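You operate a simulated robot arm through the tools that you are given. There is no shell and no other tool.

The job below is to be done with a simulated robot arm. You get a single attempt, and the scene is never put back.

Task
Run the pump motor at LOW, MID and HIGH in turn, then switch the pump board off.
Fine: The board on the blue stand. Red rotary switch and green pump switch on first and both off at the end. A second or more at each setting; the dial stays at HIGH.

It is judged by the outcome, as a careful person would: the job done as asked, and still so three seconds after it is handed in. It fails if anything else is knocked over, pushed out of place, dropped, spilled or broken.

Robot
A 7-joint arm with a two-finger parallel gripper, fixed in place. Base frame: the origin is at the foot of the arm, x ahead of it, y to its left, z up. Lengths are in cm, angles in rad, forces in N, time in s.
Its first joint turns from -2.897 to 2.897 rad. Payload 3.43 kg.
The TCP is the grasp point between the finger pads, 3 cm short of the fingertips. In the tool frame z runs along the fingers and y along their closing line. Largest opening 9.4 cm; finger width 2.8, thickness 1; the body of the gripper, 5 by 9.6 cm, starts 5.5 cm behind the TCP.
Orientation is told as [roll, pitch, yaw] about the base's x, y, z axes, in that order, counted from this pose: with the fingers straight down and closing along the base's y, the tool's x points along the base's -x, its y along +y and its z along -z.

Tools
- The arm moves only by the tool servo_tool. Its arguments are lists of equal length, an entry for each row: "rotation": the turn, a rotation vector about the tool's x, y, z in units of 5 degrees (1.0 is 5 degrees), a list of three; "slide": the shift along the tool's x, y, z in units of 25 mm (1.0 is 25 mm), a list of three; "fingers": the finger opening in cm, from 0 to 9.4. In form: {"rotation": [[rx, ry, rz], ...], "slide": [[dx, dy, dz], ...], "fingers": [fingers, ...]}. A call has 1 to 20 rows; each row shifts and turns the commanded pose from where the row before left it, along the tool's axes as they then stand. A call with a number of a shift or a turn outside -1 to 1 is refused whole. Rows are played at 5 a second. More than 5 cm and 0.15 rad between two rows, or a gripper value outside its range, and nothing of the call is played. Where a pose cannot be reached the arm comes as near as it can. A force on the tool above 40 N (or 10 N above the force at the start of the call, whichever is more), or a blocked arm, ends the call early, and 0.2 s more pass. Each finger travels about 4.5 cm/s and halts on what it meets, pressing with about 43 N; the grip force reading is that of the motor and also rises with nothing between the fingers. The clock runs only during rows and for 0.2 s after the last one: add rows that do not move to give the fingers time. The reply holds the time, the measured pose of the TCP, the force on the tool along the base axes, the opening and the grip force, in the units named above and with some noise, with the torque about the TCP (base axes, N m) and any sound that the robot's microphone picked up, and new pictures: "pictures" is both (left out), scene, wrist or none.
- Cameras (640 x 400 px; columns grow to the right, rows downward): "scene" is fixed at [21.95, 49.79, 150.35]; the picture's right is [-0.63, -0.78, 0.00], its down [-0.58, 0.46, -0.67] and it looks along [0.52, -0.42, -0.74] (base axes); focal length 214 px, centre (320, 200). "wrist" rides on the gripper at [7.6, 1.4, -10.3] in the tool frame; the picture's right is [-0.18, 0.98, 0.00], its down [-0.75, -0.14, -0.64] and it looks along [-0.63, -0.12, 0.77] (tool axes); focal length 243 px, centre (320, 200).
- measure_at(camera, pixels): for up to 12 pixels [column, row] of the newest picture of that camera ("zoom" is the newest enlarged one), the place [x, y, z] in the base frame of the surface seen there, good to about 0.2 cm. It takes no simulated time.
- inspect(camera, box): a new picture of the part [left, top, right, bottom] of that camera's present view, enlarged. It takes no simulated time.
- finish_job(): hands the job in; it is judged then, once.

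Open the gripper and draw the arm clear of the work before you hand the job in, unless the task says otherwise.

The tools are called after "Emit:" as a command line: name --argument value ..., lists and objects as JSON in quotes. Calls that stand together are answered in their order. servo_tool: Moves the arm, as the interface text tells. Its arguments: {"type":"object","properties":{"rotation":{"type":"array"},"slide":{"type":"array"},"fingers":{"type":"array"},"pictures":{"type":"string","enum":["both","scene","wrist","none"]}},"required":["rotation","slide","fingers"]} The other tools are called the same way: measure_at (camera, pixels) gives the place of the surface under pixels of a picture; inspect (camera, box) takes an enlarged picture of a part of a camera's view; finish_job () hands the job in.

At the start:

```text
clock: 0.0
ee_pos: [48.34, 13.81, 125.47]
ee_rot: [0.0, 0.0, -0.002]
contact_force: [0.0, 0.4, -0.1]
moment: [0.0, -0.01, -0.02]
opening: 9.4
grip_force: 0.1
```

scene: 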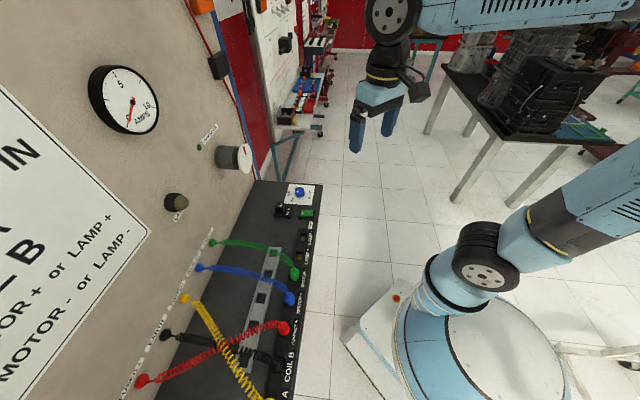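
wrist: 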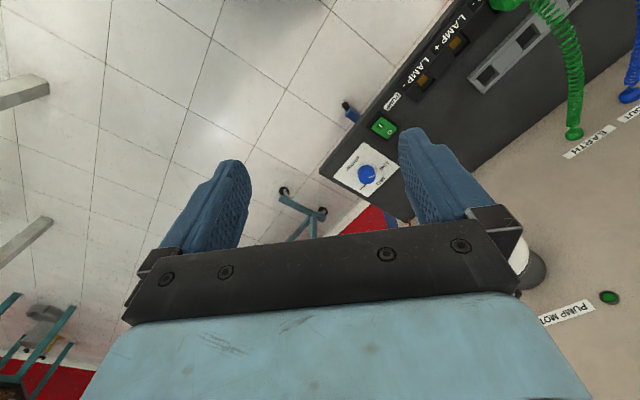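

The scene picture shows a board with a dial near (300,192), a green switch near (307,213) and a white knob at (235,157). I'll enlarge these areas before moving.

Emit:
inspect --camera "scene" --box '[240, 160, 340, 260]'

Emit:
inspect --camera "scene" --box '[140, 110, 300, 230]'

Emit:
inspect --camera "wrist" --box '[310, 80, 450, 220]'

Emit:
inspect --camera "scene" --box '[0, 0, 640, 400]'

```text
4.00 times, centred on (290, 210) of scene
```

zoom: 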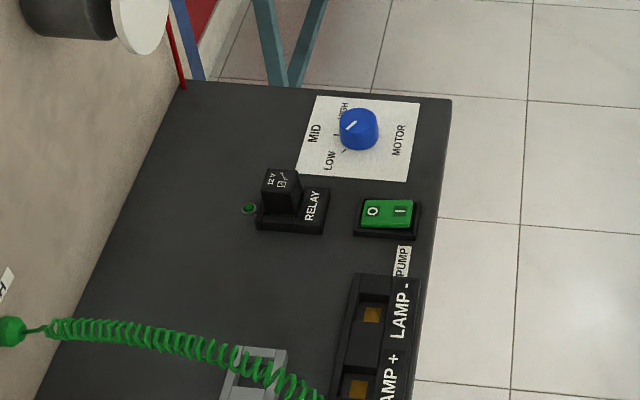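

```text
3.33 times, centred on (220, 170) of scene
```

zoom: 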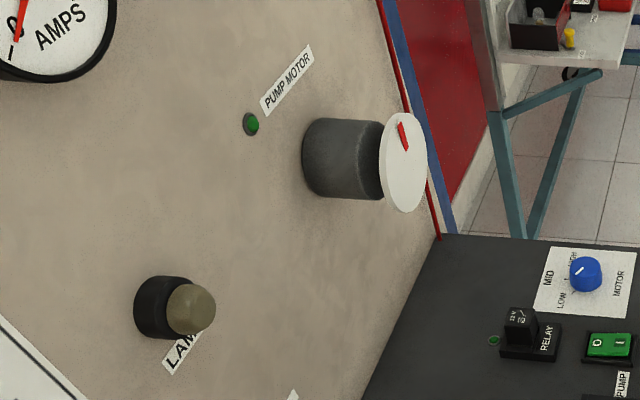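

```text
2.86 times, centred on (380, 150) of wrist
```

zoom: 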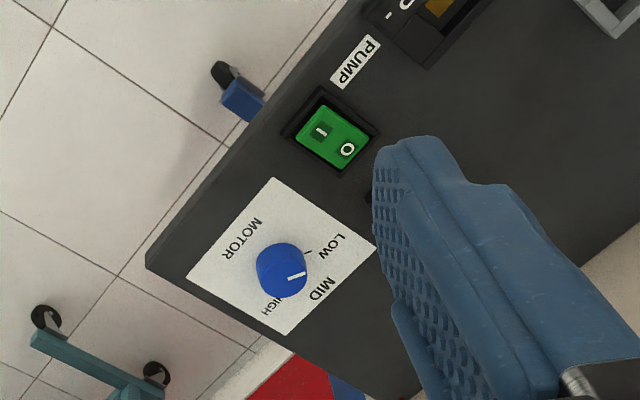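

```text
1.00 times, centred on (320, 200) of scene (not enlarged: the box is as wide or as high as the picture)
```

zoom: 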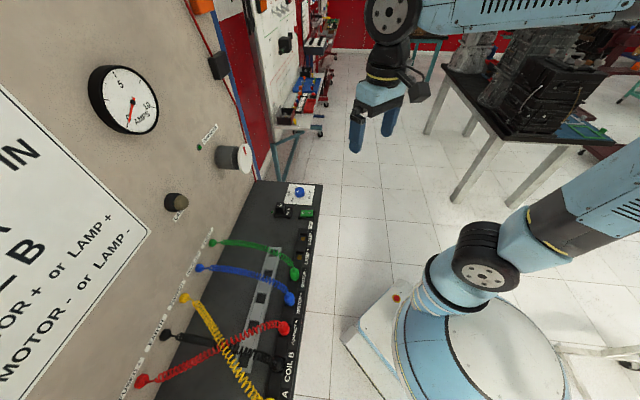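

The dial (blue knob) and green pump switch are found; the red rotary switch is not yet. I'll look at the upper left of the scene and the lower left, and measure the known items.

Emit:
inspect --camera "scene" --box '[160, 0, 300, 90]'

Emit:
inspect --camera "scene" --box '[90, 280, 320, 400]'

Emit:
measure_at --camera "scene" --pixels '[[300, 192], [307, 213], [234, 158], [200, 147], [284, 212], [195, 5], [217, 66], [322, 184], [262, 180], [286, 390], [130, 100], [176, 202]]'

Emit:
inspect --camera "wrist" --box '[440, 0, 640, 125]'

Emit:
measure_at --camera "wrist" --pixels '[[350, 112], [383, 127], [366, 176], [335, 172], [405, 215], [390, 105], [525, 255]]'

```text
4.44 times, centred on (230, 45) of scene
```

zoom: 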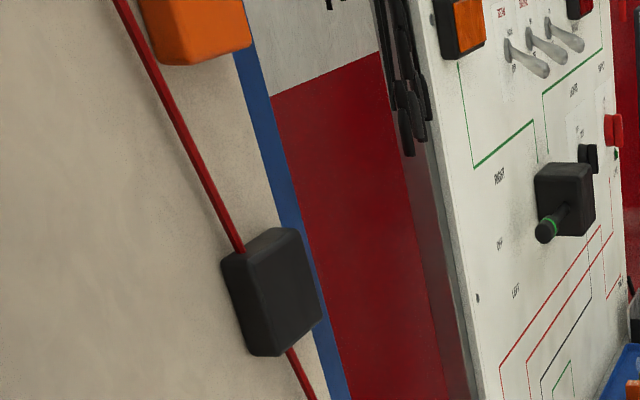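

```text
2.78 times, centred on (205, 340) of scene
```

zoom: 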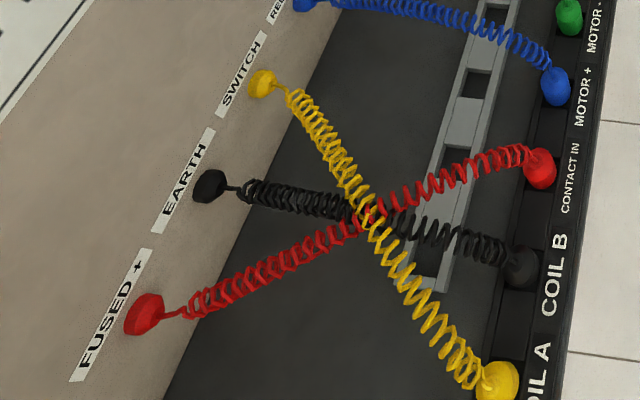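

```text
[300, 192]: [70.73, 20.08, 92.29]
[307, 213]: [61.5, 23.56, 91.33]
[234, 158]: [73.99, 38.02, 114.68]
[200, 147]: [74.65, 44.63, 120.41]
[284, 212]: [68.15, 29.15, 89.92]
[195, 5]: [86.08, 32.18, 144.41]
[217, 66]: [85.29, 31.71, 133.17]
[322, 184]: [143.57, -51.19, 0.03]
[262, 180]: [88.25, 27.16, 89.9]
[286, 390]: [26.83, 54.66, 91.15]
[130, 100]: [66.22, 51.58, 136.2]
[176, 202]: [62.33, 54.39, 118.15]
```

```text
3.20 times, centred on (540, 62) of wrist
```

zoom: 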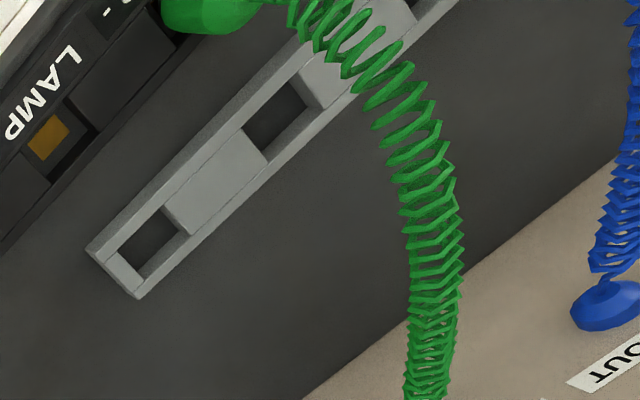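

```text
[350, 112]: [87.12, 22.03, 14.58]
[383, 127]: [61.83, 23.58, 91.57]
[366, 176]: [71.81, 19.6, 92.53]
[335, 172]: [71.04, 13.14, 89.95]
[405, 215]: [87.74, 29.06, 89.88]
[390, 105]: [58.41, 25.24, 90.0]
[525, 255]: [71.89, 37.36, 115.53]
```

The orange block at (195,5) in the scene, joined by a red cable to the black box, is probably the base of the red rotary switch, mostly out of view. I'll measure the panel plane and the dial and rocker details.

Emit:
measure_at --camera "scene" --pixels '[[170, 60], [215, 120], [150, 170], [180, 235], [60, 60], [240, 40], [200, 30], [210, 12], [190, 10], [180, 5], [245, 195], [100, 300]]'

Emit:
inspect --camera "scene" --box '[275, 175, 325, 225]'

Emit:
inspect --camera "scene" --box '[175, 0, 225, 30]'

```text
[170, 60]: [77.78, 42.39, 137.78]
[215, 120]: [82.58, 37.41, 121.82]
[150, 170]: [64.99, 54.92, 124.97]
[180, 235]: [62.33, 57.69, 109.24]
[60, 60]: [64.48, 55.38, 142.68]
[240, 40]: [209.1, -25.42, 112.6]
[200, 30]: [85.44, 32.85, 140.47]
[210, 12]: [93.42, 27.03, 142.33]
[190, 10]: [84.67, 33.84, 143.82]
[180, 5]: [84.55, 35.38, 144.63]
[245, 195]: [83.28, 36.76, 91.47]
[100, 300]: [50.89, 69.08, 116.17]
```

```text
8.00 times, centred on (300, 200) of scene
```

zoom: 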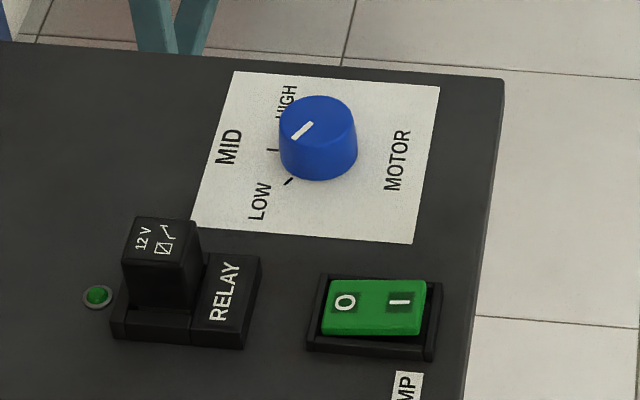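

```text
12.80 times, centred on (200, 15) of scene
```

zoom: 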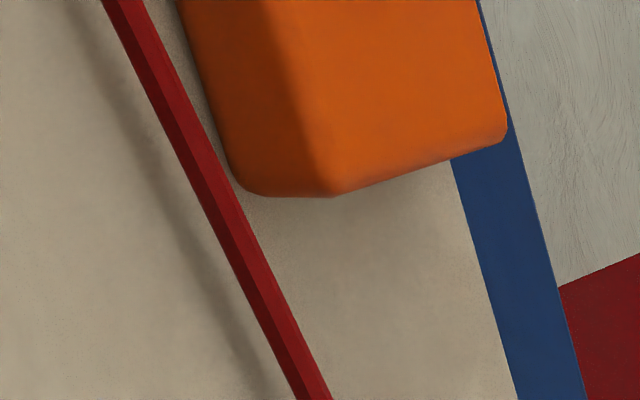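

All panel points satisfy x+y≈120, so the panel is vertical and faces the robot at 45°. The orange block sits near (85,33,145), so I'll yaw the tool 45° to face the panel, rise, and move forward to view it with the wrist camera.

Emit:
servo_tool --rotation '[[0, 0, -1], [0, 0, -1], [0, 0, -1], [0, 0, -1], [0, 0, -1], [0, 0, -1], [0, 0, -1], [0, 0, -1], [0, 0, -1], [0, 0, 0], [0, 0, 0], [0, 0, 0], [0, 0, 0], [0, 0, 0], [0, 0, 0], [0, 0, 0], [0, 0, 0]]' --slide '[[0, 0, -0.6], [0, 0, -0.6], [0, 0, -0.6], [0, 0, -0.6], [0, 0, -0.6], [0, 0, -0.6], [0, 0, -0.6], [0, 0, -0.6], [0, 0, -0.6], [-0.8, -0.68, 0], [-0.8, -0.68, 0], [-0.8, -0.68, 0], [-0.8, -0.68, 0], [-0.8, -0.68, 0], [-0.8, -0.68, 0], [-0.8, -0.68, 0], [-0.8, -0.68, 0]]' --fingers '[9.4, 9.4, 9.4, 9.4, 9.4, 9.4, 9.4, 9.4, 9.4, 9.4, 9.4, 9.4, 9.4, 9.4, 9.4, 9.4, 9.4]'

```text
clock: 3.6
ee_pos: [69.37, 15.51, 139.02]
ee_rot: [0.002, 0.001, 0.786]
contact_force: [-0.7, 1.5, 0.2]
moment: [0.01, -0.06, 0.0]
opening: 9.4
grip_force: 0.1
```

scene: 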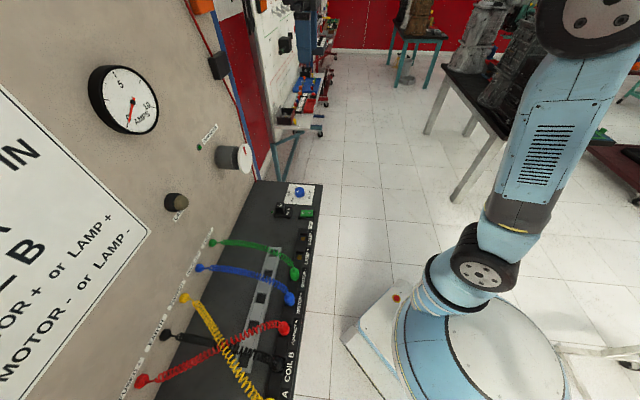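
wrist: 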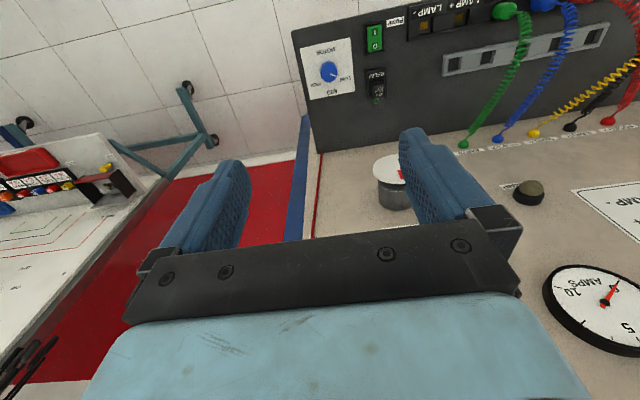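

The wrist picture shows the board facing properly (dial at (328,72), rocker at (375,40)). Next I pitch the tool up towards the panel to see the orange block.

Emit:
servo_tool --rotation '[[0, -1, 0], [0, -1, 0], [0, -1, 0], [0, -1, 0], [0, -1, 0], [0, -1, 0], [0, -1, 0], [0, -1, 0], [0, -1, 0], [0, -1, 0], [0, -1, 0], [0, -1, 0]]' --slide '[[0, 0, 0], [0, 0, 0], [0, 0, 0], [0, 0, 0], [0, 0, 0], [0, 0, 0], [0, 0, 0], [0, 0, 0], [0, 0, 0], [0, 0, 0], [0, 0, 0], [0, 0, 0]]' --fingers '[9.4, 9.4, 9.4, 9.4, 9.4, 9.4, 9.4, 9.4, 9.4, 9.4, 9.4, 9.4]'

```text
clock: 6.2
ee_pos: [69.23, 15.47, 138.92]
ee_rot: [-0.002, -1.048, 0.785]
contact_force: [-0.6, 0.1, 0.2]
moment: [0.01, -0.01, 0.01]
opening: 9.39
grip_force: 0.1
```

scene: 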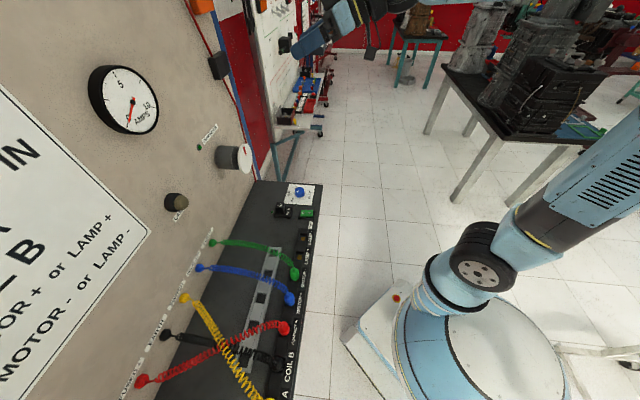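
wrist: 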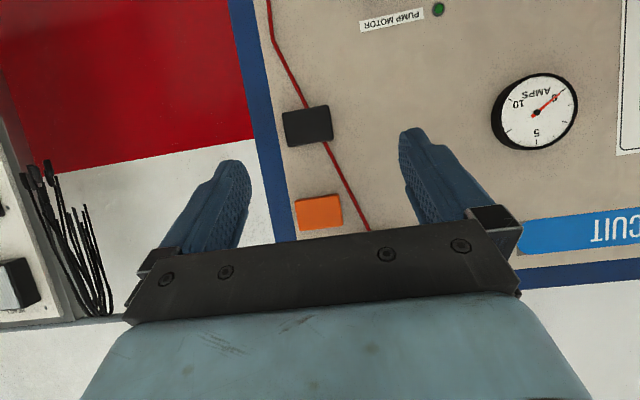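

The panel now appears upside-down in the wrist picture: the orange block at (320,210), the black box at (307,125) and a red cable running on behind the gripper at (368,228). I'll enlarge this.

Emit:
inspect --camera "wrist" --box '[250, 90, 430, 250]'

Emit:
measure_at --camera "wrist" --pixels '[[320, 210], [307, 125], [368, 228], [287, 235], [262, 60], [560, 275], [300, 230], [340, 225]]'

```text
2.50 times, centred on (340, 170) of wrist
```

zoom: 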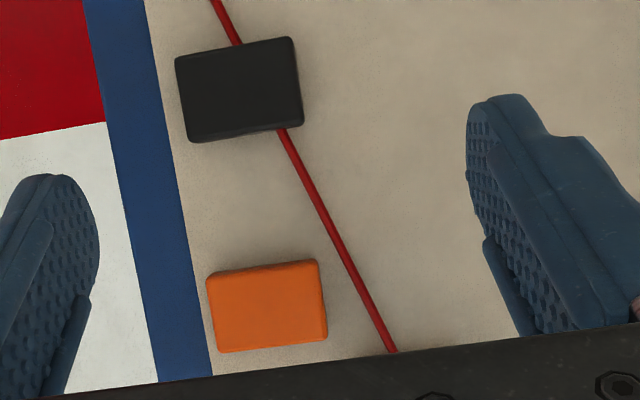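

```text
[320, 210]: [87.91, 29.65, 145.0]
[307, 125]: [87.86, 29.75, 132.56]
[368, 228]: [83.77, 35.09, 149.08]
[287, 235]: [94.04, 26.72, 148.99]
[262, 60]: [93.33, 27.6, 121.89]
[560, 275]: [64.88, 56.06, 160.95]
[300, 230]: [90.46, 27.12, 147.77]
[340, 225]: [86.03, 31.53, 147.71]
```

The orange block carries no knob; the red cable runs on up and left past (83.8,35.1,149). I'll move left along the panel and up to follow it and see the rest of the board.

Emit:
servo_tool --rotation '[[0, 0, 0], [0, 0, 0], [0, 0, 0], [0, 0, 0], [0, 0, 0], [0, 0, 0], [0, 0, 0], [0, 0, 0], [0, 0, 0], [0, 0, 0]]' --slide '[[-0.2, 0.8, -0.5], [-0.2, 0.8, -0.5], [-0.2, 0.8, -0.5], [-0.2, 0.8, -0.5], [-0.2, 0.8, -0.5], [-0.2, 0.8, -0.5], [-0.2, 0.8, -0.5], [-0.2, 0.8, -0.5], [-0.2, 0.8, -0.5], [-0.2, 0.8, -0.5]]' --fingers '[9.4, 9.4, 9.4, 9.4, 9.4, 9.4, 9.4, 9.4, 9.4, 9.4]'

```text
clock: 8.4
ee_pos: [49.26, 23.72, 149.5]
ee_rot: [0.0, -1.047, 0.785]
contact_force: [0.8, 1.6, -1.0]
moment: [0.0, 0.03, -0.02]
opening: 9.41
grip_force: 0.0
```

scene: 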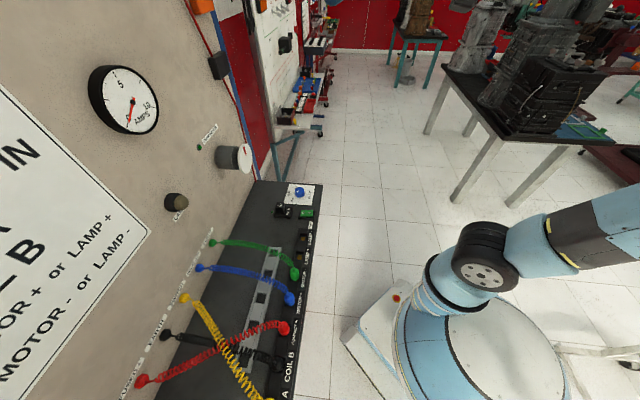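
wrist: 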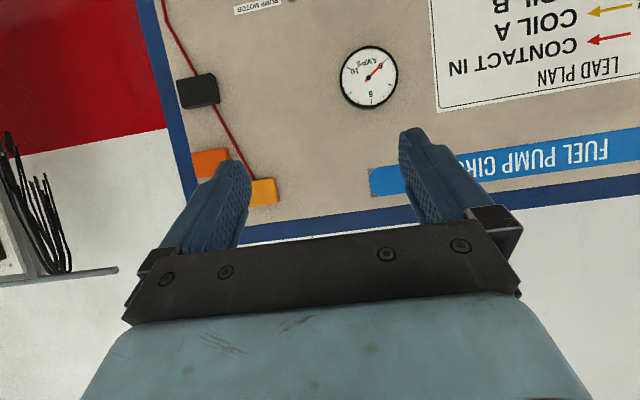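

The cable ends at a yellow block near (262,192), close to the upper right of the panel. I'll enlarge it and measure.

Emit:
inspect --camera "wrist" --box '[170, 60, 330, 220]'

Emit:
measure_at --camera "wrist" --pixels '[[262, 192], [272, 185], [205, 162], [290, 235], [250, 160]]'

```text
2.50 times, centred on (250, 140) of wrist
```

zoom: 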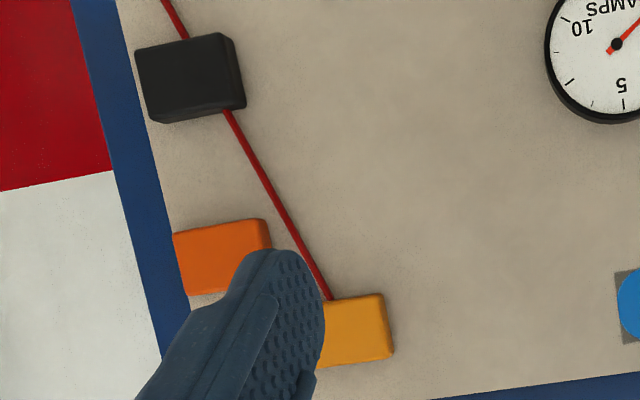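

```text
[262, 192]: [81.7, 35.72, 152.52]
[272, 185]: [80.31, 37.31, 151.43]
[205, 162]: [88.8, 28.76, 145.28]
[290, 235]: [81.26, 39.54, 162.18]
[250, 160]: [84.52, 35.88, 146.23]
```

That yellow block is also plain. The left end of the board is still unseen, so I'll travel left along the panel, tilting the tool down about 20°.

Emit:
servo_tool --rotation '[[0, 1, 0], [0, 1, 0], [0, 1, 0], [0, 1, 0], [0, 0, 0], [0, 0, 0], [0, 0, 0], [0, 0, 0], [0, 0, 0], [0, 0, 0], [0, 0, 0], [0, 0, 0]]' --slide '[[0, 0.95, 0], [0, 0.95, 0], [0, 0.95, 0], [0, 0.95, 0], [0, 0.95, 0], [0, 0.95, 0], [0, 0.95, 0], [0, 0.95, 0], [0, 0.95, 0], [0, 0.95, 0], [0, 0.95, 0], [0, 0.95, 0]]' --fingers '[9.4, 9.4, 9.4, 9.4, 9.4, 9.4, 9.4, 9.4, 9.4, 9.4, 9.4, 9.4]'

Emit:
inspect --camera "scene" --box '[225, 110, 305, 200]'

```text
clock: 11.0
ee_pos: [29.18, 43.98, 149.62]
ee_rot: [0.001, -0.698, 0.783]
contact_force: [1.0, -0.8, 0.3]
moment: [0.02, 0.06, 0.02]
opening: 9.41
grip_force: 0.2
```

scene: 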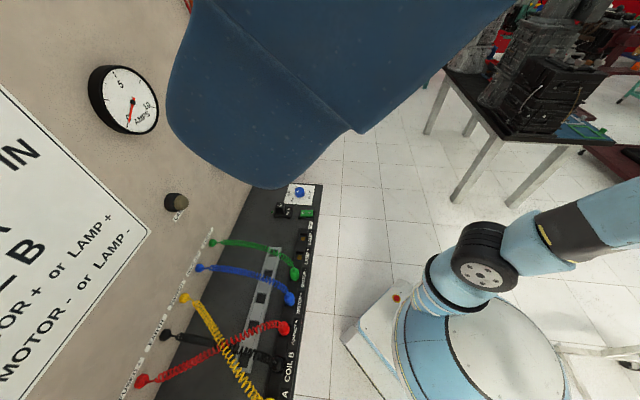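
wrist: 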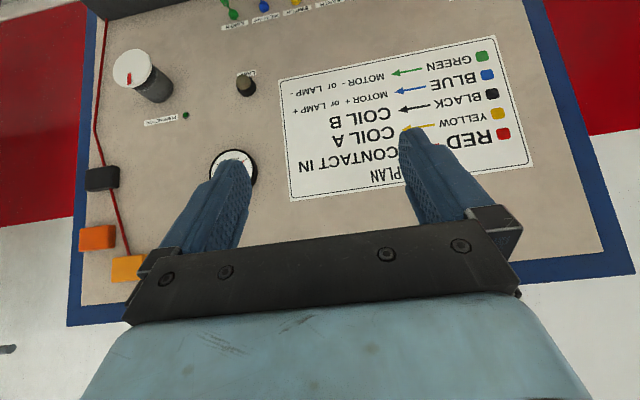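

```text
4.44 times, centred on (265, 155) of scene
```

zoom: 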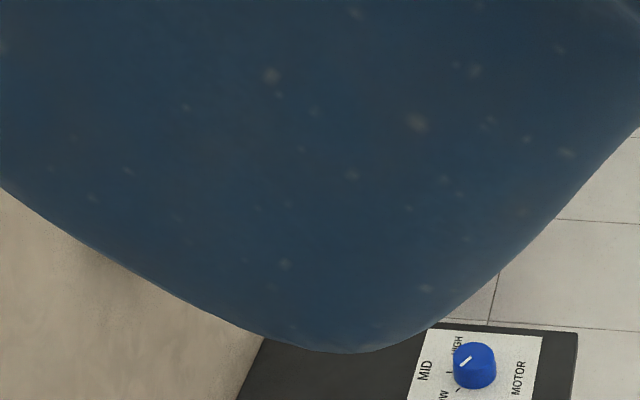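

The whole panel is in view and has no red rotary knob on it, so I'll look at the left part of the desk and the lower area. I'll tilt the tool back to vertical and move down away from the fixed camera.

Emit:
measure_at --camera "wrist" --pixels '[[615, 262], [530, 20], [230, 12], [330, 4], [140, 62], [75, 300], [605, 150]]'

Emit:
servo_tool --rotation '[[0, 1, 0], [0, 1, 0], [0, 1, 0], [0, 1, 0], [0, 1, 0], [0, 1, 0], [0, 1, 0], [0, 1, 0], [0, 0, 0], [0, 0, 0]]' --slide '[[0, 0.4, 0], [0, 0.4, 0], [0, 0.4, 0], [0, 0.4, 0], [0, 0.4, 0], [0, 0.4, 0], [0, 0.4, 0], [0, 0.4, 0], [0, 0.4, 0], [0, 0.4, 0]]' --fingers '[9.4, 9.4, 9.4, 9.4, 9.4, 9.4, 9.4, 9.4, 9.4, 9.4]'

```text
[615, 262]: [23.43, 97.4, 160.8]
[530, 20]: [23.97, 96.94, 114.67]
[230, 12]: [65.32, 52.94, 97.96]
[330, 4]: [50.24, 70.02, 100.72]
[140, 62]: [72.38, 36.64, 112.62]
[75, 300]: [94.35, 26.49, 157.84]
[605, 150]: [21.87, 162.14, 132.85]
```

```text
clock: 13.2
ee_pos: [22.04, 50.97, 149.62]
ee_rot: [0.0, 0.0, 0.785]
contact_force: [-0.2, 0.1, 0.0]
moment: [0.02, -0.03, 0.0]
opening: 9.39
grip_force: 0.1
```

scene: 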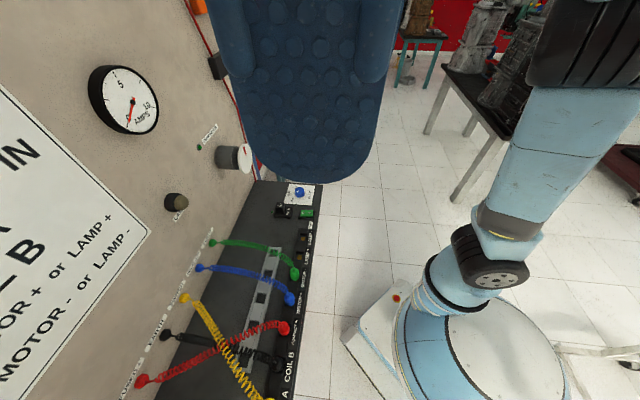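
wrist: 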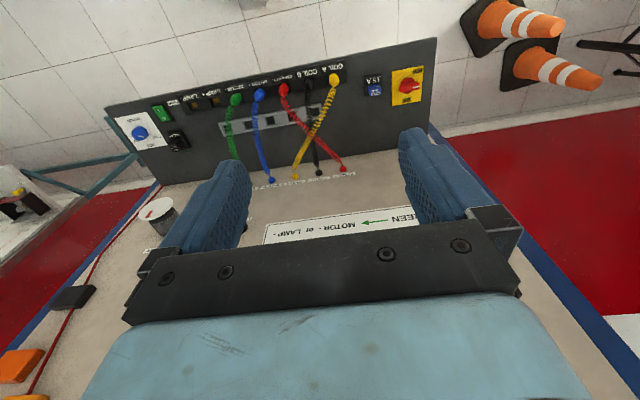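

There is a red rotary switch on a yellow plate at (408,87), at the left end of the desk. I'll enlarge and measure it.

Emit:
inspect --camera "wrist" --box '[340, 40, 450, 130]'

Emit:
measure_at --camera "wrist" --pixels '[[408, 87], [395, 75], [421, 70], [420, 105], [393, 105], [375, 89], [333, 79], [432, 40], [432, 120], [141, 133], [160, 112], [345, 45]]'

```text
4.44 times, centred on (395, 85) of wrist
```

zoom: 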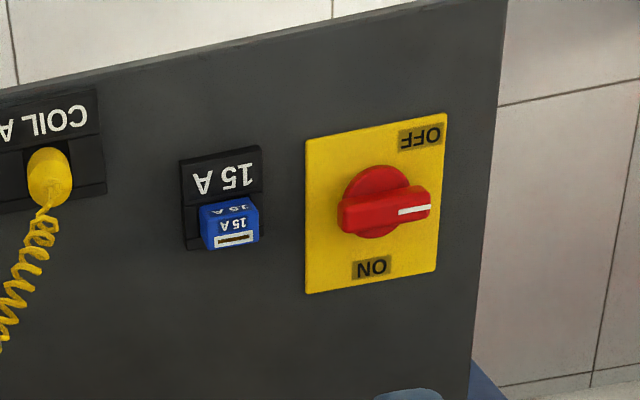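

```text
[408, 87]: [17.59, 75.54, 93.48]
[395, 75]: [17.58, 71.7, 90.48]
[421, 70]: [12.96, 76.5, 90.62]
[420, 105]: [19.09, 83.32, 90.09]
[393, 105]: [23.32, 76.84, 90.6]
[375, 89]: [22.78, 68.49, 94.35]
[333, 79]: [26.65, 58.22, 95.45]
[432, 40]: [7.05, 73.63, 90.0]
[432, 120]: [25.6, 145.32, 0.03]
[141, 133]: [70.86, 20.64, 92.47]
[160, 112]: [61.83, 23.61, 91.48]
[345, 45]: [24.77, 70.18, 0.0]
```

The red knob on the yellow plate is centred near (17.6,75.5), top at z≈93.5, with its white pointer towards the left end of the desk (OFF) and ON on the panel side. I'll move over it at height, then lower to about z=122 and look.

Emit:
servo_tool --rotation '[[0, 0, 0], [0, 0, 0], [0, 0, 0], [0, 0, 0], [0, 0, 0], [0, 0, 0], [0, 0, 0], [0, 0, 0], [0, 0, 0], [0, 0, 0], [0, 0, 0], [0, 0, 0], [0, 0, 0], [0, 0, 0], [0, 0, 0], [0, 0, 0], [0, 0, 0], [0, 0, 0], [0, 0, 0], [0, 0, 0]]' --slide '[[-0.633, 0.911, 0], [-0.633, 0.911, 0], [-0.633, 0.911, 0], [-0.633, 0.911, 0], [-0.633, 0.911, 0], [-0.633, 0.911, 0], [-0.633, 0.911, 0], [-0.633, 0.911, 0], [-0.633, 0.911, 0], [0, 0, 1], [0, 0, 1], [0, 0, 1], [0, 0, 1], [0, 0, 1], [0, 0, 1], [0, 0, 1], [0, 0, 1], [0, 0, 1], [0, 0, 1], [0, 0, 1]]' --fingers '[9.4, 9.4, 9.4, 9.4, 9.4, 9.4, 9.4, 9.4, 9.4, 9.4, 9.4, 9.4, 9.4, 9.4, 9.4, 9.4, 9.4, 9.4, 9.4, 9.4]'

```text
clock: 17.4
ee_pos: [20.95, 56.37, 121.33]
ee_rot: [-0.003, 0.0, 0.786]
contact_force: [-0.3, 0.1, -0.3]
moment: [0.04, -0.02, 0.02]
opening: 9.41
grip_force: 0.1
out of reach, approached as far as the arm can: row 1, 2, 3, 4, 5, 6, 7, 8, 9
```

scene: 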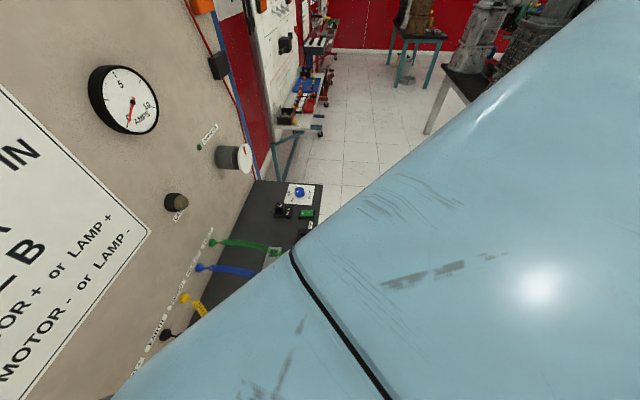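
wrist: 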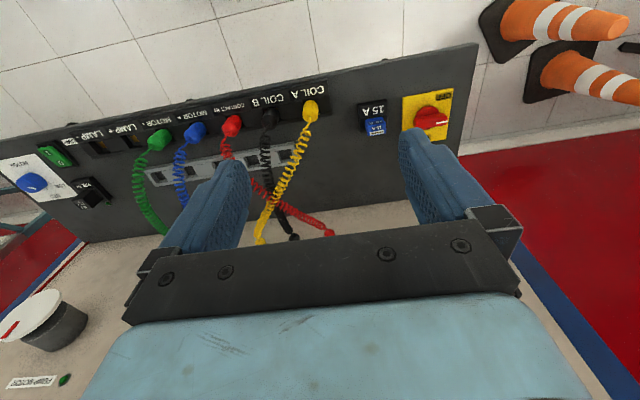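

At that height the arm could not reach; it is now at (20.95,56.4,121.3) and lower. The red knob shows at (432,118) in the wrist picture; I continue towards it while lowering slightly.

Emit:
servo_tool --rotation '[[0, 0, 0], [0, 0, 0], [0, 0, 0], [0, 0, 0], [0, 0, 0], [0, 0, 0], [0, 0, 0]]' --slide '[[-0.634, 0.914, 0.3], [-0.634, 0.914, 0.3], [-0.634, 0.914, 0.3], [-0.634, 0.914, 0.3], [-0.634, 0.914, 0.3], [-0.634, 0.914, 0.3], [-0.634, 0.914, 0.3]]' --fingers '[9.4, 9.4, 9.4, 9.4, 9.4, 9.4, 9.4]'

```text
clock: 19.0
ee_pos: [17.46, 75.52, 115.96]
ee_rot: [0.002, -0.003, 0.786]
contact_force: [-0.5, 0.1, 0.9]
moment: [0.02, 0.02, -0.01]
opening: 9.39
grip_force: 0.2
```

scene: 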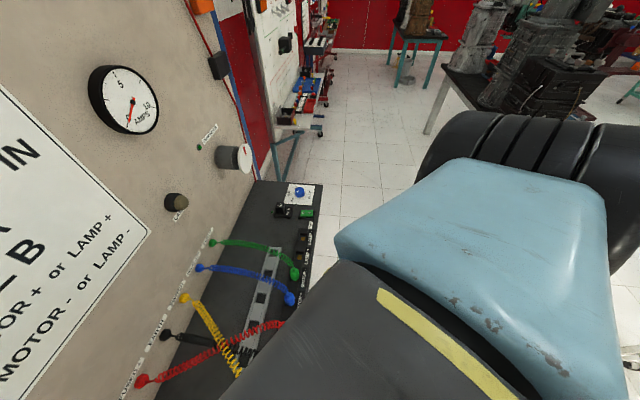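
wrist: 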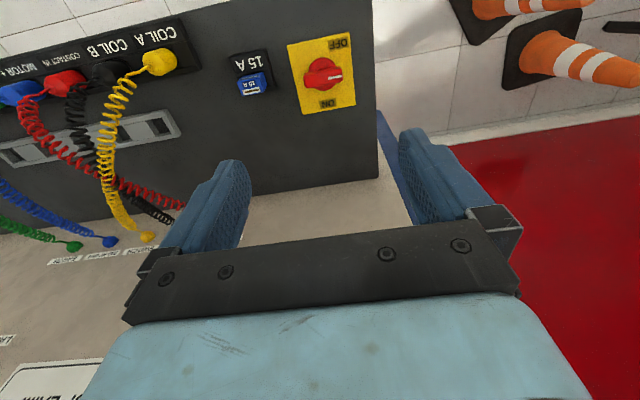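

Now right above the knob at (17.5,75.5,116); it appears at (322,72) in the wrist picture. I'll enlarge and measure its outline.

Emit:
inspect --camera "wrist" --box '[275, 30, 371, 120]'

Emit:
measure_at --camera "wrist" --pixels '[[322, 72], [341, 76], [305, 78], [323, 82], [322, 62], [336, 76], [311, 72], [289, 45], [349, 34], [355, 105], [302, 114], [376, 170]]'

```text
4.44 times, centred on (323, 75) of wrist
```

zoom: 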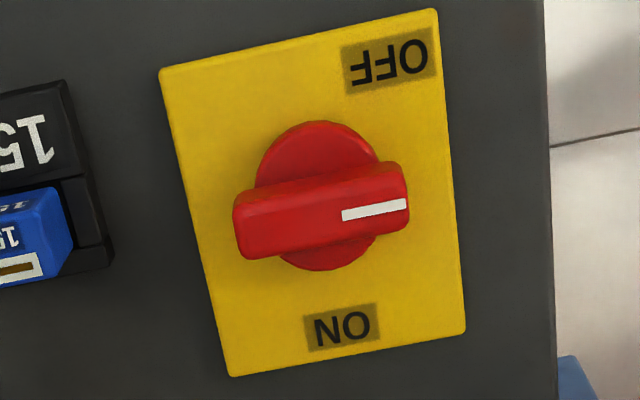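

```text
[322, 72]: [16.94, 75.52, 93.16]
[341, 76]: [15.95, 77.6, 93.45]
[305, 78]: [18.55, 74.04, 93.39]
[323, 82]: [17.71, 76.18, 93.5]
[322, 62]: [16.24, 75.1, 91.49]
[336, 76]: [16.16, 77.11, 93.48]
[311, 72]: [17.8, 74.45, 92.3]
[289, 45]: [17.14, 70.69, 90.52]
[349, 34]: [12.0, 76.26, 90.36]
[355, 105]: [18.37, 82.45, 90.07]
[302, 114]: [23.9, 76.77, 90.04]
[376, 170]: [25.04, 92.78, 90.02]
```

The bar handle is clear in the enlarged picture, pointer at 9 o'clock (OFF) and ON at 12 o'clock. I'll measure the bar's ends and edges through the zoom.

Emit:
measure_at --camera "zoom" --pixels '[[245, 240], [403, 210], [400, 180], [320, 230], [325, 215], [320, 200], [318, 190], [322, 245], [255, 220], [318, 130], [318, 268], [370, 150]]'

```text
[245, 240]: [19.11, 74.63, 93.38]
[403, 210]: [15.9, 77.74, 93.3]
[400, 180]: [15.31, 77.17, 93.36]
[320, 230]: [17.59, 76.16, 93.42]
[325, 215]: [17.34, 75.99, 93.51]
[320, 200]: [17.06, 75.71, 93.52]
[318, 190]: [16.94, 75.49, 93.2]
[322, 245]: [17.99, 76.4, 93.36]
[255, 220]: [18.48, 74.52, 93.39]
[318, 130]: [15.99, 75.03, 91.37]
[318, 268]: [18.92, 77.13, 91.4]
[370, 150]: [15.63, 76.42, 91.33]
```

The bar is 1.4 cm wide, 4.5 cm long, top at z=93.5, centred at (17.4,76.1) and aligned along the desk. I'll turn the tool 90° so the fingers close across the bar, lower to z≈100 and check the alignment.

Emit:
servo_tool --rotation '[[0, 0, 0], [0, 0, -1], [0, 0, -1], [0, 0, -1], [0, 0, -1], [0, 0, -1], [0, 0, -1], [0, 0, -1], [0, 0, -1], [0, 0, -1], [0, 0, -1], [0, 0, -1], [0, 0, -1], [0, 0, -1], [0, 0, -1], [0, 0, -1], [0, 0, -1], [0, 0, -1], [0, 0, -1]]' --slide '[[-0.14, 0.18, 0], [0, 0, 0.35], [0, 0, 0.35], [0, 0, 0.35], [0, 0, 0.35], [0, 0, 0.35], [0, 0, 0.35], [0, 0, 0.35], [0, 0, 0.35], [0, 0, 0.35], [0, 0, 0.35], [0, 0, 0.35], [0, 0, 0.35], [0, 0, 0.35], [0, 0, 0.35], [0, 0, 0.35], [0, 0, 0.35], [0, 0, 0.35], [0, 0, 0.35]]' --fingers '[5, 5, 5, 5, 5, 5, 5, 5, 5, 5, 5, 5, 5, 5, 5, 5, 5, 5, 5]'

```text
clock: 23.0
ee_pos: [17.26, 76.17, 100.11]
ee_rot: [0.0, 0.0, 2.357]
contact_force: [-0.6, -0.4, 1.1]
moment: [0.01, 0.02, 0.0]
opening: 5.0
grip_force: 0.1
```

scene: 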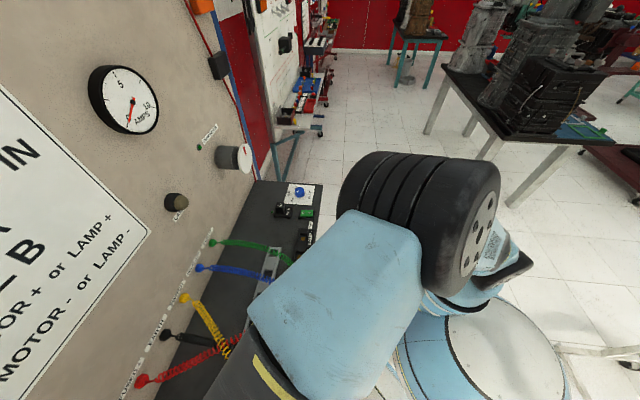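
wrist: 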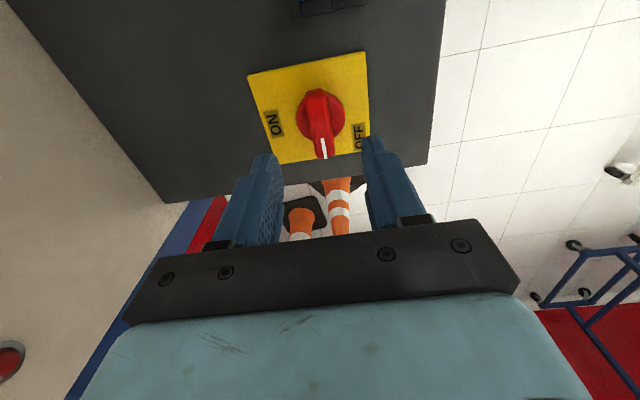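

The bar at (321,120) sits between the fingertips (268,158) and (373,140). I descend to TCP z=94.8 (tips at 91.8, above the knob's disc) and close on the bar.

Emit:
servo_tool --rotation '[[0, 0, 0], [0, 0, 0], [0, 0, 0], [0, 0, 0], [0, 0, 0], [0, 0, 0], [0, 0, 0], [0, 0, 0], [0, 0, 0]]' --slide '[[0, 0, 0.7], [0, 0, 0.7], [0, 0, 0.7], [0, 0, 0], [0, 0, 0], [0, 0, 0], [0, 0, 0], [0, 0, 0], [0, 0, 0]]' --fingers '[5, 5, 5, 5, 3, 2, 1, 1, 1]'

```text
clock: 25.0
ee_pos: [17.16, 76.19, 95.0]
ee_rot: [0.003, 0.0, 2.357]
contact_force: [-7.6, -10.4, -3.5]
moment: [-0.27, 0.07, -0.07]
opening: 1.73
grip_force: 7.1
```

scene: 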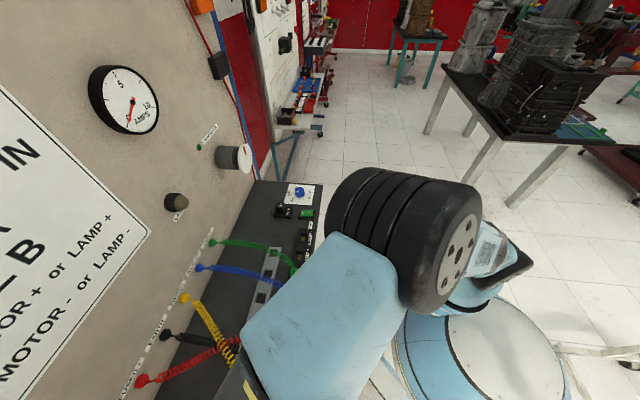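
wrist: 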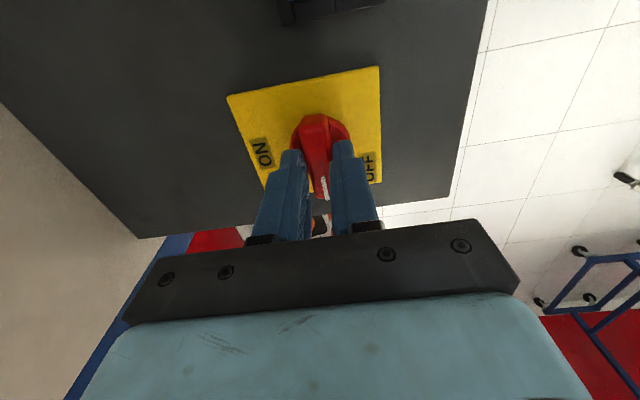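

The fingers hold the bar (opening 1.73) with a side force of about 13 N along -w, so the tool is slightly too far to the panel side. I nudge 1 mm towards the front (+y of tool) and let the grip settle.

Emit:
servo_tool --rotation '[[0, 0, 0], [0, 0, 0], [0, 0, 0]]' --slide '[[0, 0.05, 0], [0, 0, 0], [0, 0, 0]]' --fingers '[1, 1, 1]' --pictures "wrist"

```text
clock: 25.8
ee_pos: [17.17, 76.0, 94.92]
ee_rot: [-0.001, -0.001, 2.356]
contact_force: [-6.3, -6.8, -3.2]
moment: [-0.06, 0.25, 0.01]
opening: 1.58
grip_force: 32.5
```

wrist: 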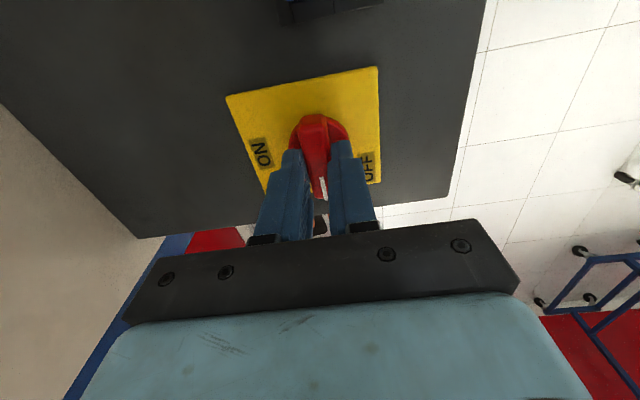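

Grip is firm now (1.58 cm, 32 N) with a smaller side force. I nudge another 0.7 mm and turn the knob clockwise (seen from above) by 45°, then check.

Emit:
servo_tool --rotation '[[0, 0, 0], [0, 0, 1], [0, 0, 1], [0, 0, 1], [0, 0, 1], [0, 0, 1], [0, 0, 1], [0, 0, 1], [0, 0, 1], [0, 0, 1]]' --slide '[[0, 0.03, 0], [0, 0, 0], [0, 0, 0], [0, 0, 0], [0, 0, 0], [0, 0, 0], [0, 0, 0], [0, 0, 0], [0, 0, 0], [0, 0, 0]]' --fingers '[1, 1, 1, 1, 1, 1, 1, 1, 1, 1]' --pictures "wrist"

```text
clock: 28.0
ee_pos: [17.26, 76.14, 95.04]
ee_rot: [0.0, -0.001, 1.568]
contact_force: [15.5, 33.8, 15.8]
moment: [0.92, -0.34, 0.02]
opening: 1.59
grip_force: 45.2
```

wrist: 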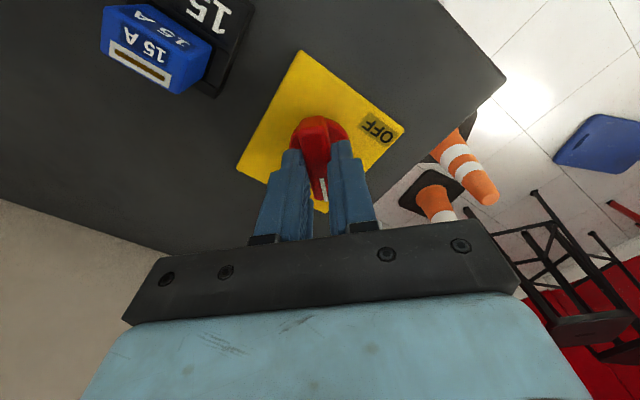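

Half-turned; the side force has grown to about 37 N along +y, so the tool centre is slightly off the knob axis. I shift about 1 mm in +y, 0.5 mm in +x and a touch up to relieve it.

Emit:
servo_tool --rotation '[[0, 0, 0], [0, 0, 0]]' --slide '[[-0.04, -0.02, -0.02], [0, 0, 0]]' --fingers '[1, 1]' --pictures "none"

```text
clock: 28.6
ee_pos: [17.33, 76.02, 95.0]
ee_rot: [0.0, 0.003, 1.57]
contact_force: [15.7, 17.7, 13.1]
moment: [0.85, -0.46, 0.0]
opening: 1.59
grip_force: 45.4
```

The force dropped to about half. I relieve a little more in the same directions.

Emit:
servo_tool --rotation '[[0, 0, 0], [0, 0, 0]]' --slide '[[-0.04, -0.05, -0.03], [0, 0, 0]]' --fingers '[1, 1]' --pictures "none"

```text
clock: 29.2
ee_pos: [17.26, 76.11, 94.96]
ee_rot: [0.004, 0.002, 1.572]
contact_force: [10.1, -4.4, -0.3]
moment: [0.79, -0.28, 0.04]
opening: 1.58
grip_force: 44.9
```

Forces are now small. I turn the next 25° towards ON.

Emit:
servo_tool --rotation '[[0, 0, 0], [0, 0, 1], [0, 0, 1], [0, 0, 1], [0, 0, 1], [0, 0, 1]]' --slide '[[0, -0.03, 0], [0, 0, 0], [0, 0, 0], [0, 0, 0], [0, 0, 0], [0, 0, 0]]' --fingers '[1, 1, 1, 1, 1, 1]' --pictures "wrist"

```text
clock: 30.6
ee_pos: [17.4, 76.05, 94.95]
ee_rot: [0.0, 0.004, 1.134]
contact_force: [-2.6, -33.0, -17.0]
moment: [-1.18, 0.33, 0.01]
opening: 1.61
grip_force: 44.5
```

wrist: 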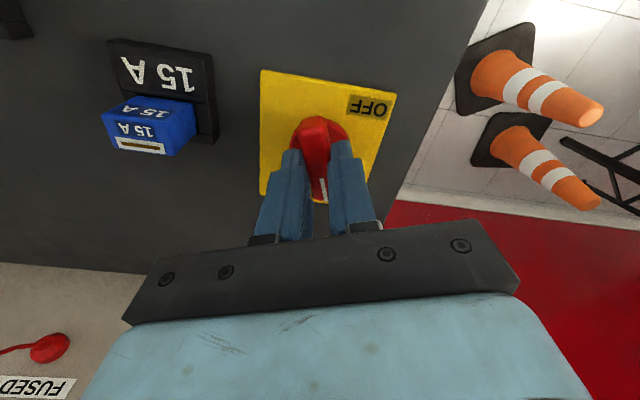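

At yaw 65° the force swung to -33 N in y and -17 N in z; I relieve about 1.2 mm towards -y and 0.5 mm down before the last part of the turn.

Emit:
servo_tool --rotation '[[0, 0, 0], [0, 0, 0]]' --slide '[[0.044, -0.02, 0.02], [0, 0, 0]]' --fingers '[1, 1]' --pictures "none"

```text
clock: 31.2
ee_pos: [17.27, 76.25, 94.92]
ee_rot: [0.0, 0.0, 1.135]
contact_force: [-3.9, -19.0, -18.4]
moment: [-0.97, 0.35, 0.0]
opening: 1.59
grip_force: 45.1
```

Emit:
servo_tool --rotation '[[0, 0, 0], [0, 0, 0], [0, 0, 1], [0, 0, 1], [0, 0, 1], [0, 0, 1]]' --slide '[[0.05, -0.02, 0.03], [0, 0, 0], [0, 0, 0], [0, 0, 0], [0, 0, 0], [0, 0, 0]]' --fingers '[1, 1, 1, 1, 1, 1]' --pictures "wrist"

```text
clock: 32.6
ee_pos: [17.33, 76.14, 94.99]
ee_rot: [0.002, -0.002, 0.785]
contact_force: [0.9, 6.0, 1.1]
moment: [0.94, -1.07, 0.05]
opening: 1.6
grip_force: 44.8
```

wrist: 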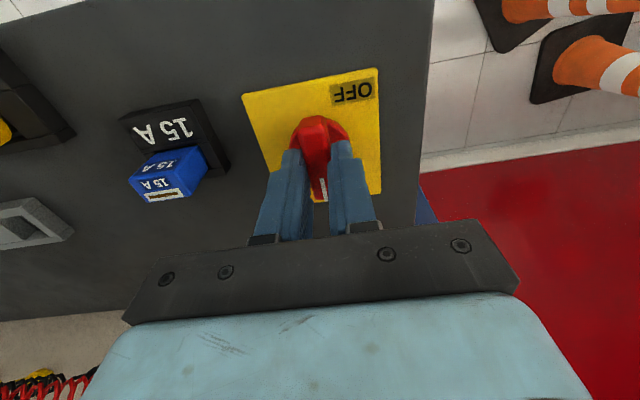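

Turned the full 90° with forces near zero. I release the bar and rise to see where the pointer stands.

Emit:
servo_tool --rotation '[[0, 0, 0], [0, 0, 0], [0, 0, 0], [0, 0, 0], [0, 0, 0], [0, 0, 0], [0, 0, 0], [0, 0, 0]]' --slide '[[0, 0, 0], [0, 0, 0], [0, 0, -1], [0, 0, -1], [0, 0, -1], [0, 0, -1], [0, 0, -1], [0, 0, -1]]' --fingers '[4, 4, 4, 4, 4, 4, 4, 4]'

Emit:
inspect --camera "wrist" --box '[260, 30, 380, 130]'

Emit:
inspect --camera "scene" --box '[140, 110, 330, 230]'

```text
clock: 34.4
ee_pos: [17.32, 76.12, 109.98]
ee_rot: [0.0, 0.0, 0.785]
contact_force: [0.0, 0.5, -0.5]
moment: [-0.03, -0.02, 0.0]
opening: 4.01
grip_force: 0.1
```

scene: 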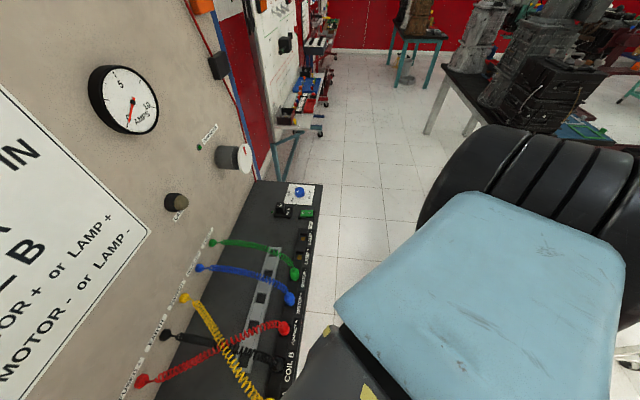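
wrist: 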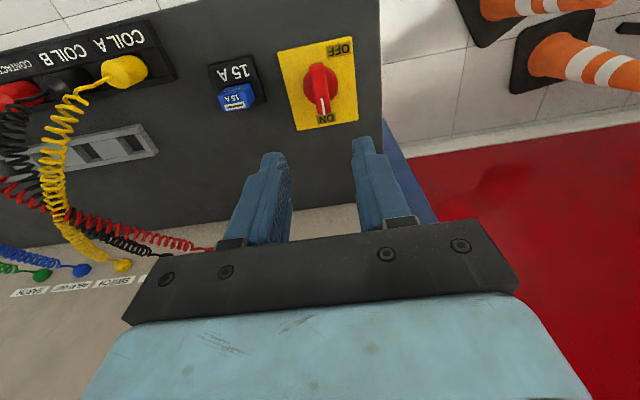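

```text
4.00 times, centred on (320, 80) of wrist
```

zoom: 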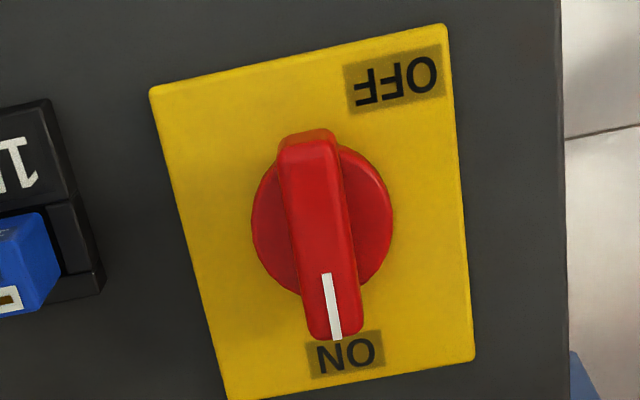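

```text
3.33 times, centred on (235, 170) of scene
```

zoom: 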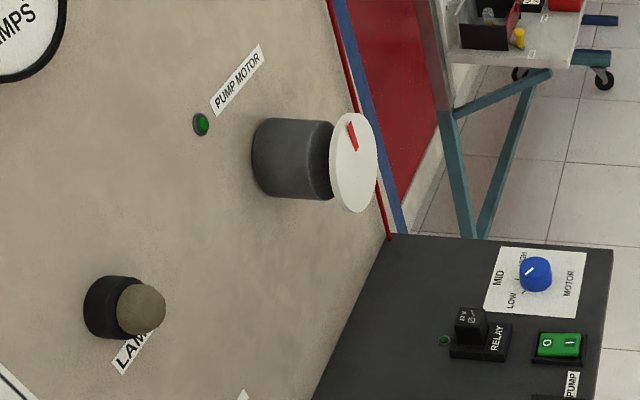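

The pointer now stands at ON. Next I travel along the desk at safe height, slightly back from the panel, towards the motor dial and the pump switch.

Emit:
servo_tool --rotation '[[0, 0, 0], [0, 0, 0], [0, 0, 0], [0, 0, 0], [0, 0, 0], [0, 0, 0], [0, 0, 0], [0, 0, 0], [0, 0, 0], [0, 0, 0], [0, 0, 0], [0, 0, 0], [0, 0, 0], [0, 0, 0], [0, 0, 0], [0, 0, 0], [0, 0, 0], [0, 0, 0], [0, 0, 0], [0, 0, 0]]' --slide '[[0.4, -1, -0.2], [0.4, -1, -0.2], [0.4, -1, -0.2], [0.4, -1, -0.2], [0.4, -1, -0.2], [0.4, -1, -0.2], [0.4, -1, -0.2], [0.4, -1, -0.2], [0, -1, 0], [0, -1, 0], [0, -1, 0], [0, -1, 0], [0, -1, 0], [0, -1, 0], [0, -1, 0], [0, -1, 0], [0, -1, 0], [0, -1, 0], [0, -1, 0], [0, -1, 0]]' --fingers '[4, 4, 4, 4, 4, 4, 4, 4, 4, 4, 4, 4, 4, 4, 4, 4, 4, 4, 4, 4]' --pictures "none"

Emit:
servo_tool --rotation '[[0, 0, 0], [0, 0, 0], [0, 0, 0], [0, 0, 0], [0, 0, 0], [0, 0, 0], [0, 0, 0], [0, 0, 0], [0, 0, 0], [0, 0, 0], [0, 0, 0]]' --slide '[[-0.1, -1, 0], [-0.1, -1, 0], [-0.1, -1, 0], [-0.1, -1, 0], [-0.1, -1, 0], [-0.1, -1, 0], [-0.1, -1, 0], [-0.1, -1, 0], [-0.1, -1, 0], [-0.1, -1, 0], [-0.1, -0.7, 0]]' --fingers '[4, 4, 4, 4, 4, 4, 4, 4, 4, 4, 4]'

```text
clock: 38.6
ee_pos: [47.19, 34.86, 113.98]
ee_rot: [0.002, 0.001, 0.785]
contact_force: [0.5, 1.2, -0.3]
moment: [-0.05, 0.0, 0.04]
opening: 4.0
grip_force: 0.0
```

```text
clock: 41.0
ee_pos: [68.03, 17.92, 113.9]
ee_rot: [-0.001, -0.001, 0.785]
contact_force: [-0.8, 0.4, 0.4]
moment: [0.0, -0.02, -0.01]
opening: 4.02
grip_force: 0.0
```

scene: 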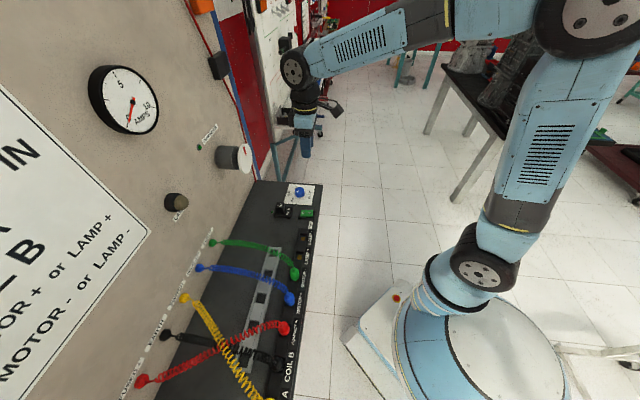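
wrist: 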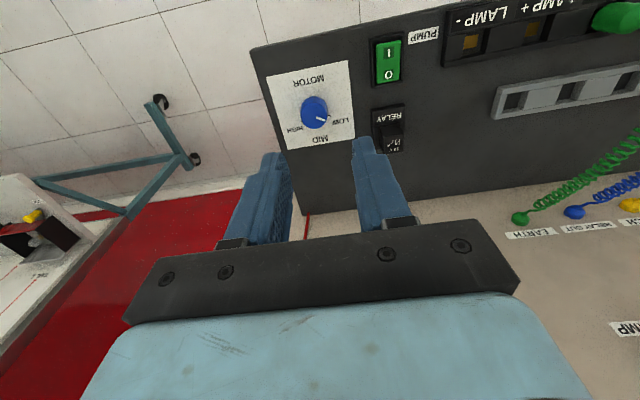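

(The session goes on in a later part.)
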